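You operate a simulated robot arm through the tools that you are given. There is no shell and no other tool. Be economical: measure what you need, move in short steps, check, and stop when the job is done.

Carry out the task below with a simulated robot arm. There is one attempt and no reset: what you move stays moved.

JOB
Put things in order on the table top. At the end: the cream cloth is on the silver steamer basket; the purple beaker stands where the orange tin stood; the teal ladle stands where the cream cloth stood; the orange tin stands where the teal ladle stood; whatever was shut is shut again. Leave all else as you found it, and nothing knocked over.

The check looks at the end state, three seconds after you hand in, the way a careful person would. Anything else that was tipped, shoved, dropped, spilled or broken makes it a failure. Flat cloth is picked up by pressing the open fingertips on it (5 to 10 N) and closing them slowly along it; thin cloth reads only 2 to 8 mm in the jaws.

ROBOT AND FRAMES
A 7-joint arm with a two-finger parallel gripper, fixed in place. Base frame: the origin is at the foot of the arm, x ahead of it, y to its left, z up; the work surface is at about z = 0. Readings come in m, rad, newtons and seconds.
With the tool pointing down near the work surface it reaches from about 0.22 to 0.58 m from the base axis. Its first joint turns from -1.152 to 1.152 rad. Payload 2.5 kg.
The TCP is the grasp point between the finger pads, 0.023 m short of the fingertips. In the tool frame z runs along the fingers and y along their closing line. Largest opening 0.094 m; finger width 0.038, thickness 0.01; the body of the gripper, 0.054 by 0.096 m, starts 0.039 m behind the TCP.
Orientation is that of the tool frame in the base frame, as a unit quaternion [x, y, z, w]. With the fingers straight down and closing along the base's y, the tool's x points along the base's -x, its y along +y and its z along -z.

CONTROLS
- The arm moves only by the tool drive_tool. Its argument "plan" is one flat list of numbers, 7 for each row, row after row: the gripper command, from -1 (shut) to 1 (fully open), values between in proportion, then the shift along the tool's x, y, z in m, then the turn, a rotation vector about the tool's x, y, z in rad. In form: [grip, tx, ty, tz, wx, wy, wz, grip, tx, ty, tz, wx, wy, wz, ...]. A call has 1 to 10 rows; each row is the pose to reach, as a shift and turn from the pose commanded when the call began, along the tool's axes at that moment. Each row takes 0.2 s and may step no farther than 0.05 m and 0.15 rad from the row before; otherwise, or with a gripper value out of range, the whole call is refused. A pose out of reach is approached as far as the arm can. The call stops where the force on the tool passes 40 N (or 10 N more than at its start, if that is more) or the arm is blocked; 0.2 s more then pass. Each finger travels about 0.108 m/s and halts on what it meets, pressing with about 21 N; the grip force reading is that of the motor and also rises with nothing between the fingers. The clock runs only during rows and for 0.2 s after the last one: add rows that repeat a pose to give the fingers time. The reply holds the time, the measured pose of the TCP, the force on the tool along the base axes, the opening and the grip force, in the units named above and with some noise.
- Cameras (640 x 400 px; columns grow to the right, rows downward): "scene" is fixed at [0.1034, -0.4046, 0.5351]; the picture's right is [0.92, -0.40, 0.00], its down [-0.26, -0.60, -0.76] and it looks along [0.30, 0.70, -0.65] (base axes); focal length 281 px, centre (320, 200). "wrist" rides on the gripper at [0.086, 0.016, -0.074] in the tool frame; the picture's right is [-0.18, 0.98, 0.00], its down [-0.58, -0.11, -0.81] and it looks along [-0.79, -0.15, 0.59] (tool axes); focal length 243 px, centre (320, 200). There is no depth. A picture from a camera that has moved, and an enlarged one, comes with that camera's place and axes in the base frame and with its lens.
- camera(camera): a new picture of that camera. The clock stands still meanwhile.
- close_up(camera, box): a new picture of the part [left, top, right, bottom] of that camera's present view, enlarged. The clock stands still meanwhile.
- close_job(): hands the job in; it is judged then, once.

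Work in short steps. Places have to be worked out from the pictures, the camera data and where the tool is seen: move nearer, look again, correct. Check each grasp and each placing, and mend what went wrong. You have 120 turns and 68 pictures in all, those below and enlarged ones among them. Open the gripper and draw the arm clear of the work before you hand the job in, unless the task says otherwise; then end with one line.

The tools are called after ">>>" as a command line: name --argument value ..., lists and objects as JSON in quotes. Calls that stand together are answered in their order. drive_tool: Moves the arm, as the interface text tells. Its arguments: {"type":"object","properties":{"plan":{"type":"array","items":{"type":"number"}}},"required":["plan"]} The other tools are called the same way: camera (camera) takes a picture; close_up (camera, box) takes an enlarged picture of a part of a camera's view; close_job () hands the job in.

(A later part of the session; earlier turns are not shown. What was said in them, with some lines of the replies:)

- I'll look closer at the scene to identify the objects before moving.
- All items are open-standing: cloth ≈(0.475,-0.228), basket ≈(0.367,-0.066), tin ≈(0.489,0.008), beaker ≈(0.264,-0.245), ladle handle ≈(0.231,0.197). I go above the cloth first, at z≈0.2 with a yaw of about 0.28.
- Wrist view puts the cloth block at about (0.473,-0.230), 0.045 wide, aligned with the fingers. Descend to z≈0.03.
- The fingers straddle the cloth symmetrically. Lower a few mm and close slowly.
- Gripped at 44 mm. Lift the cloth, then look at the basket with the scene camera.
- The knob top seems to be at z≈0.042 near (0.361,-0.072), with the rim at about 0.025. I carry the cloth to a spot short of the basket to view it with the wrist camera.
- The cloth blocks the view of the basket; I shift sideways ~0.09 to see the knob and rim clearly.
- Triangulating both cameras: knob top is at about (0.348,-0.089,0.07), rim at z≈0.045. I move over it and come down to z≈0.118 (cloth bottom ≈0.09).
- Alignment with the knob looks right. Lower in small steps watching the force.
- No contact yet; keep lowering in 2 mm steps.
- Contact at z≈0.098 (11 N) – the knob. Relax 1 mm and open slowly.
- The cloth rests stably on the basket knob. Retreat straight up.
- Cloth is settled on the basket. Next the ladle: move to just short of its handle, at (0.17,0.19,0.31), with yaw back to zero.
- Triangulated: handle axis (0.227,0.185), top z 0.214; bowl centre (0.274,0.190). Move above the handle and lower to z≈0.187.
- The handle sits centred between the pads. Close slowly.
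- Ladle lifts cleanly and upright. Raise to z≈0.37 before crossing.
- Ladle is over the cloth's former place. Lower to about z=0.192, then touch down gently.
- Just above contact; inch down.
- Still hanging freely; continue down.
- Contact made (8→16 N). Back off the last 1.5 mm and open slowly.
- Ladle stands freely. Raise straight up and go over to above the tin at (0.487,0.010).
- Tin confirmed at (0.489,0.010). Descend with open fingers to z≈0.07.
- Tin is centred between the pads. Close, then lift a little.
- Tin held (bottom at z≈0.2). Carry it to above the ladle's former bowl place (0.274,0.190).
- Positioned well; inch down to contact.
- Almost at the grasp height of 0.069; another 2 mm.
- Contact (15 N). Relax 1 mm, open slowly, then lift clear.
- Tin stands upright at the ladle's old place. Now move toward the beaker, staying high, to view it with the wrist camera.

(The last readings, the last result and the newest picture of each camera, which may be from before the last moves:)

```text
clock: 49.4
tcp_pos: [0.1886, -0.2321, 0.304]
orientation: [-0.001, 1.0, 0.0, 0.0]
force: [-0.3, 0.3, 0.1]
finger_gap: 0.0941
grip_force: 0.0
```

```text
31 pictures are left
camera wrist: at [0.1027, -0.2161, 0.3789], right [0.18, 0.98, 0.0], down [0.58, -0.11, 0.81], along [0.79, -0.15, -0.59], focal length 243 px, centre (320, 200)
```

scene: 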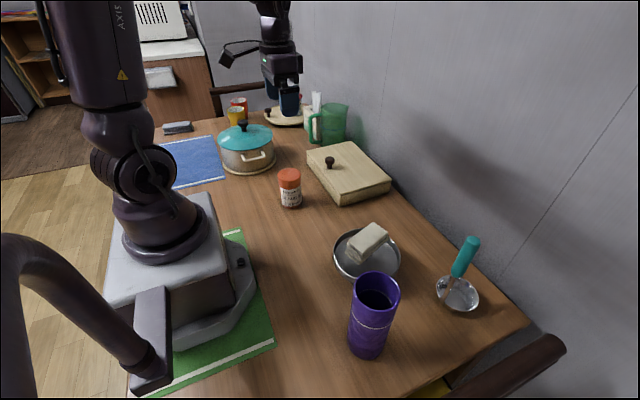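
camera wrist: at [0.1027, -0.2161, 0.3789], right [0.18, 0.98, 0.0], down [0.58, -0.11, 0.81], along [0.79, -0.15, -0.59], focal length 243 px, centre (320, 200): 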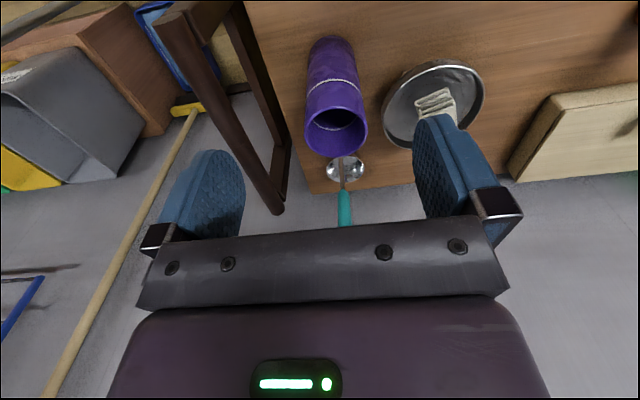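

Beaker rim triangulates to (0.270,-0.230,0.163), Ø≈0.069. Move above it and lower to z≈0.137.

>>> drive_tool --plan '[1, -0.04, 0.001, 0, 0, 0, 0, 1, -0.0805, 0.002, 0, 0, 0, 0, 1, -0.0805, 0.002, 0.035, 0, 0, 0, 1, -0.0805, 0.002, 0.07, 0, 0, 0, 1, -0.0805, 0.002, 0.09, 0, 0, 0, 1, -0.0805, 0.002, 0.09, 0, 0, 0]'

>>> camera --camera "wrist"

>>> close_up --camera "scene" --box '[300, 190, 460, 370]'

```text
clock: 50.8
tcp_pos: [0.272, -0.2303, 0.2128]
orientation: [0.0, 1.0, 0.0, 0.0]
force: [0.5, 0.5, 0.8]
finger_gap: 0.0941
grip_force: 0.2
```

```text
30 pictures are left
camera wrist: at [0.1869, -0.2152, 0.2879], right [0.18, 0.98, 0.0], down [0.58, -0.11, 0.81], along [0.79, -0.15, -0.59], focal length 243 px, centre (320, 200)
```

wrist: 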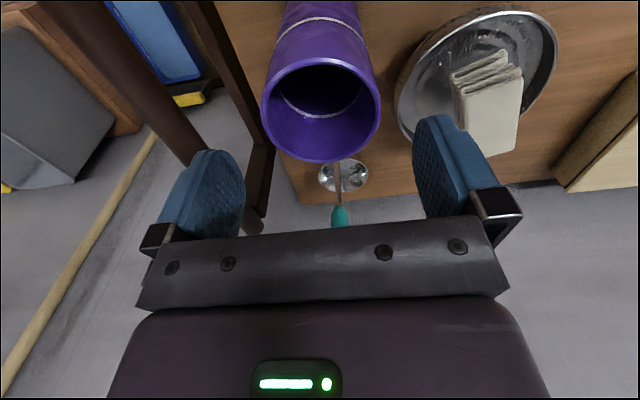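

```text
2.22 times, centred on (380, 280) of scene
camera zoom: at [0.1034, -0.4046, 0.5351], right [0.92, -0.4, 0.0], down [-0.26, -0.6, -0.76], along [0.3, 0.7, -0.65], focal length 625 px, centre (187, 22)
```

zoom: 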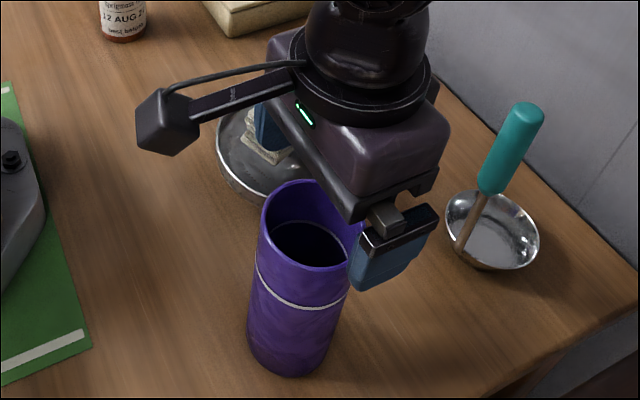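

Rim centre confirmed at (0.268,-0.230). Lower to z≈0.137 with a 2 mm correction.

>>> drive_tool --plan '[1, 0.003, 0, 0.03, 0, 0, 0, 1, 0.003, 0, 0.055, 0, 0, 0, 1, 0.003, 0, 0.068, 0, 0, 0, 1, 0.003, 0, 0.076, 0, 0, 0, 1, 0.003, 0, 0.076, 0, 0, 0]'

>>> camera --camera "wrist"

```text
clock: 52.0
tcp_pos: [0.2719, -0.231, 0.1395]
orientation: [-0.001, 1.0, 0.0, 0.0]
force: [-0.2, -0.3, -0.6]
finger_gap: 0.0942
grip_force: 0.1
```

```text
28 pictures are left
camera wrist: at [0.1849, -0.216, 0.2123], right [0.18, 0.98, 0.0], down [0.58, -0.11, 0.81], along [0.79, -0.15, -0.59], focal length 243 px, centre (320, 200)
```

wrist: 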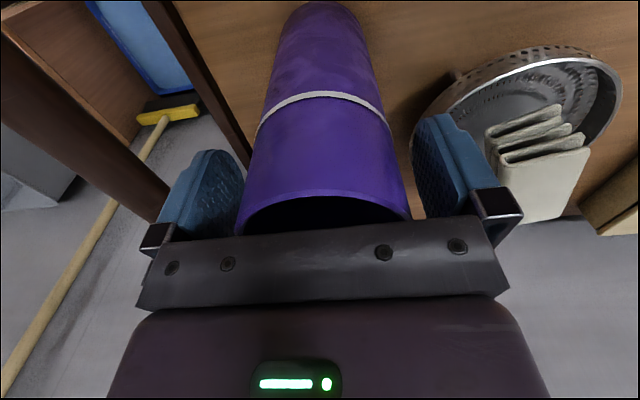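

Beaker is between the pads. Close gently and lift a bit.

>>> drive_tool --plan '[0.75, 0, 0, 0, 0, 0, 0, 0.6, 0, 0, 0, 0, 0, 0, 0.5, 0, 0, 0, 0, 0, 0, 0.4, 0, 0, 0, 0, 0, 0, -1, 0, 0, 0, 0, 0, 0, -1, 0, 0, 0, 0, 0, 0]'

>>> drive_tool --plan '[-1, 0, 0, -0.01, 0, 0, 0, -1, 0, 0, -0.03, 0, 0, 0, -1, 0, 0, -0.03, 0, 0, 0]'

>>> close_up --camera "scene" --box '[300, 190, 460, 370]'

```text
clock: 53.4
tcp_pos: [0.271, -0.2324, 0.1393]
orientation: [0.0, 1.0, 0.001, 0.0]
force: [-0.5, -0.1, 1.3]
finger_gap: 0.0585
grip_force: 21.3
```

```text
clock: 54.2
tcp_pos: [0.272, -0.2322, 0.1704]
orientation: [0.0, 1.0, 0.0, 0.0]
force: [-0.1, 0.2, -1.2]
finger_gap: 0.0591
grip_force: 21.2
```

```text
2.22 times, centred on (380, 280) of scene
camera zoom: at [0.1034, -0.4046, 0.535], right [0.92, -0.4, 0.0], down [-0.26, -0.6, -0.76], along [0.3, 0.7, -0.65], focal length 625 px, centre (187, 22)
```

zoom: 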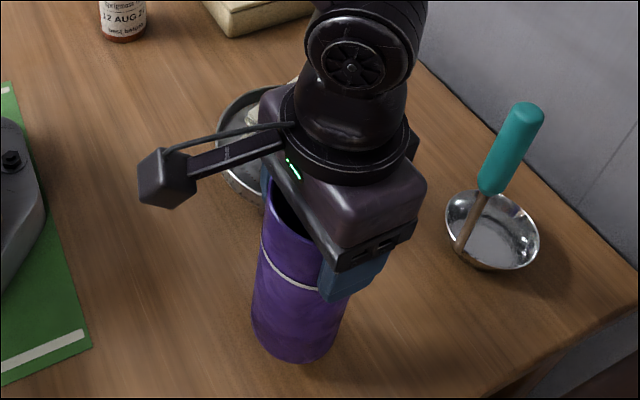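

Lifted cleanly. Raise to z≈0.34.

>>> drive_tool --plan '[-1, 0, 0, -0.035, 0, 0, 0, -1, 0, 0, -0.07, 0, 0, 0, -1, 0, 0, -0.105, 0, 0, 0, -1, 0, 0, -0.14, 0, 0, 0, -1, 0, 0, -0.17, 0, 0, 0, -1, 0, 0, -0.17, 0, 0, 0]'

>>> drive_tool --plan '[-1, -0.02, 0.022, 0, 0, 0, 0, -1, -0.047, 0.052, 0, 0, 0, 0, -1, -0.074, 0.082, 0, 0, 0, 0, -1, -0.101, 0.112, 0, 0, 0, 0, -1, -0.128, 0.142, 0, 0, 0, 0, -1, -0.155, 0.172, 0, 0, 0, 0, -1, -0.182, 0.202, 0, 0, 0, 0, -1, -0.206, 0.228, 0, 0, 0, 0, -1, -0.219, 0.2405, 0, 0, 0, 0, -1, -0.219, 0.2405, 0, 0, 0, 0]'

>>> camera --camera "scene"

```text
clock: 55.6
tcp_pos: [0.2717, -0.2306, 0.3399]
orientation: [-0.001, 1.0, 0.0, 0.0]
force: [0.1, 0.1, -1.3]
finger_gap: 0.0586
grip_force: 20.4
```

```text
clock: 57.8
tcp_pos: [0.4926, 0.0106, 0.3382]
orientation: [0.001, 1.0, 0.0, 0.0]
force: [-0.7, 0.4, -1.5]
finger_gap: 0.0588
grip_force: 20.9
```

```text
26 pictures are left
```

scene: 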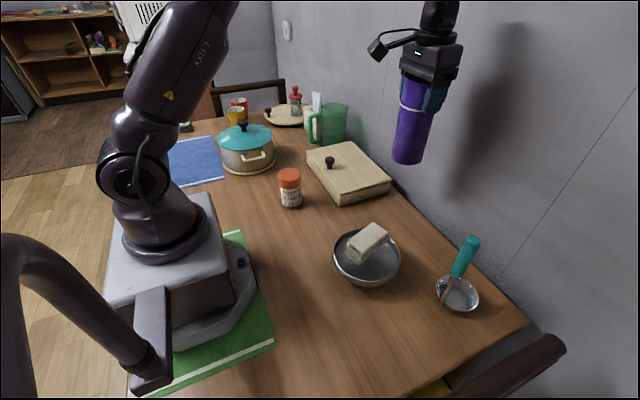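

Beaker upright over the tin's old place. Lower to just above the table.

>>> drive_tool --plan '[-1, 0.001, -0.0015, 0.04, 0, 0, 0, -1, 0.001, -0.0015, 0.08, 0, 0, 0, -1, 0.001, -0.0015, 0.12, 0, 0, 0, -1, 0.001, -0.0015, 0.16, 0, 0, 0, -1, 0.001, -0.0015, 0.185, 0, 0, 0, -1, 0.001, -0.0015, 0.194, 0, 0, 0, -1, 0.001, -0.0015, 0.194, 0, 0, 0]'

>>> drive_tool --plan '[-1, 0, 0, 0.0015, 0, 0, 0, -1, 0, 0, 0.003, 0, 0, 0, -1, 0, 0, 0.003, 0, 0, 0]'

>>> close_up --camera "scene" --box '[320, 110, 480, 270]'

```text
clock: 59.4
tcp_pos: [0.4917, 0.0061, 0.1449]
orientation: [-0.001, 1.0, 0.0, -0.001]
force: [-0.1, 1.3, -0.7]
finger_gap: 0.0588
grip_force: 21.5
```

```text
clock: 60.2
tcp_pos: [0.4899, 0.0062, 0.1419]
orientation: [0.0, 1.0, 0.0, 0.001]
force: [0.3, 0.2, -1.3]
finger_gap: 0.059
grip_force: 21.1
```

```text
2.50 times, centred on (400, 190) of scene
camera zoom: at [0.1034, -0.4046, 0.5351], right [0.92, -0.4, 0.0], down [-0.26, -0.6, -0.76], along [0.3, 0.7, -0.65], focal length 703 px, centre (120, 225)
```

zoom: 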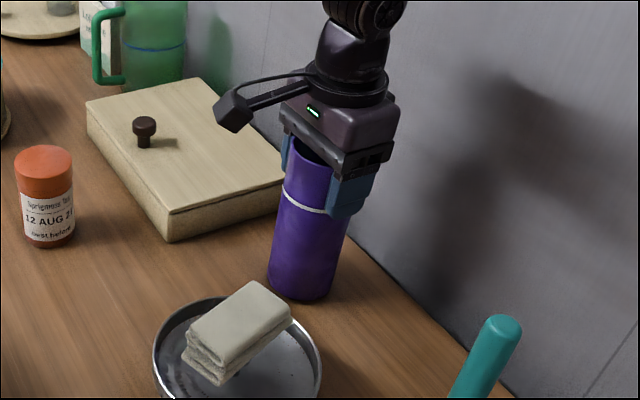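

Base matches the tin's old spot in the picture. Inch down to contact.

>>> drive_tool --plan '[-1, 0, 0, 0.001, 0, 0, 0, -1, 0, 0, 0.002, 0, 0, 0, -1, 0, 0, 0.002, 0, 0, 0]'

>>> drive_tool --plan '[-1, 0, 0, 0.001, 0, 0, 0, -1, 0, 0, 0.0015, 0, 0, 0, -1, 0, 0, 0.0015, 0, 0, 0]'

```text
clock: 61.0
tcp_pos: [0.4886, 0.0073, 0.1398]
orientation: [-0.001, 1.0, 0.0, 0.0]
force: [-0.6, 0.0, -1.4]
finger_gap: 0.059
grip_force: 21.3
```

```text
clock: 61.8
tcp_pos: [0.4895, 0.0054, 0.1392]
orientation: [0.0, 1.0, 0.0, 0.0]
force: [0.3, 0.5, -1.4]
finger_gap: 0.0587
grip_force: 20.6
```

>>> drive_tool --plan '[-1, 0, 0, 0.001, 0, 0, 0, -1, 0, 0, 0.0015, 0, 0, 0, -1, 0, 0, 0.0015, 0, 0, 0]'

```text
clock: 62.6
tcp_pos: [0.4889, 0.0069, 0.1386]
orientation: [0.0, 1.0, 0.0, 0.0]
force: [-2.5, 0.3, 2.9]
finger_gap: 0.0589
grip_force: 21.3
```

Light contact (≈4 N over its hanging weight). Open slowly and then rise straight up.

>>> drive_tool --plan '[-1, 0, 0, 0.0005, 0, 0, 0, 0.28, 0, 0, 0.0005, 0, 0, 0, 0.4, 0, 0, 0.0005, 0, 0, 0, 0.7, 0, 0, 0.0005, 0, 0, 0, 1, 0, 0, 0, 0, 0, 0, 1, 0, 0, 0, 0, 0, 0]'

>>> drive_tool --plan '[1, 0, 0, -0.02, 0, 0, 0, 1, 0, 0, -0.06, 0, 0, 0, 1, 0, 0, -0.1, 0, 0, 0, 1, 0, 0, -0.14, 0, 0, 0, 1, 0, 0, -0.18, 0, 0, 0, 1, 0.03, 0, -0.2, 0, 0, 0, 1, 0.07, 0.02, -0.2, 0, 0, 0, 1, 0.11, 0.02, -0.2, 0, 0, 0, 1, 0.11, 0.02, -0.2, 0, 0, 0]'

>>> camera --camera "scene"

>>> close_up --camera "scene" --box '[320, 170, 500, 330]'

```text
clock: 64.0
tcp_pos: [0.4904, 0.0072, 0.1369]
orientation: [0.0, 1.0, 0.0, 0.001]
force: [1.1, -0.2, -0.9]
finger_gap: 0.0939
grip_force: 0.1
```

```text
clock: 66.0
tcp_pos: [0.3805, 0.0287, 0.3365]
orientation: [-0.001, 1.0, -0.001, -0.001]
force: [0.4, 0.1, 0.0]
finger_gap: 0.094
grip_force: 0.0
```

```text
24 pictures are left
```

scene: 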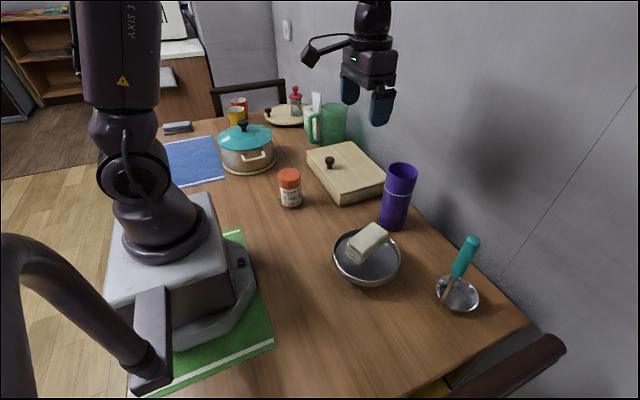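

```text
2.50 times, centred on (410, 250) of scene
camera zoom: at [0.1034, -0.4046, 0.5351], right [0.92, -0.4, 0.0], down [-0.26, -0.6, -0.76], along [0.3, 0.7, -0.65], focal length 703 px, centre (95, 75)
```

zoom: 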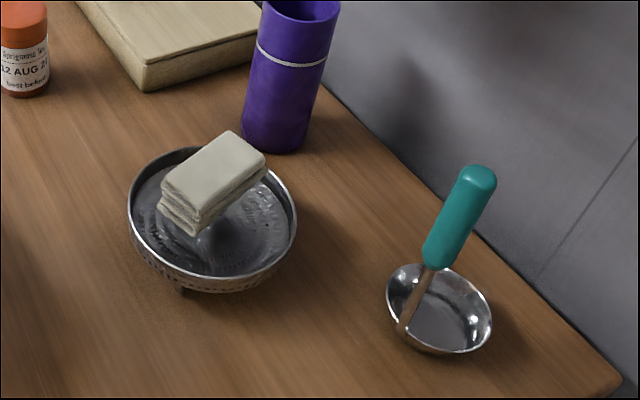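

Everything stands upright at its target, the cloth rests on the basket, nothing was opened, and the arm is clear with the gripper open. I'm handing in.

>>> close_job

```text
The job is handed in.
```

The job is handed in: the cloth is on the basket, balanced on its centre knob because it would not lie flat inside; the beaker stands where the tin was, the ladle where the cloth was, and the tin where the ladle was. I opened nothing, nothing else looks disturbed, and the arm is drawn clear with the gripper open.
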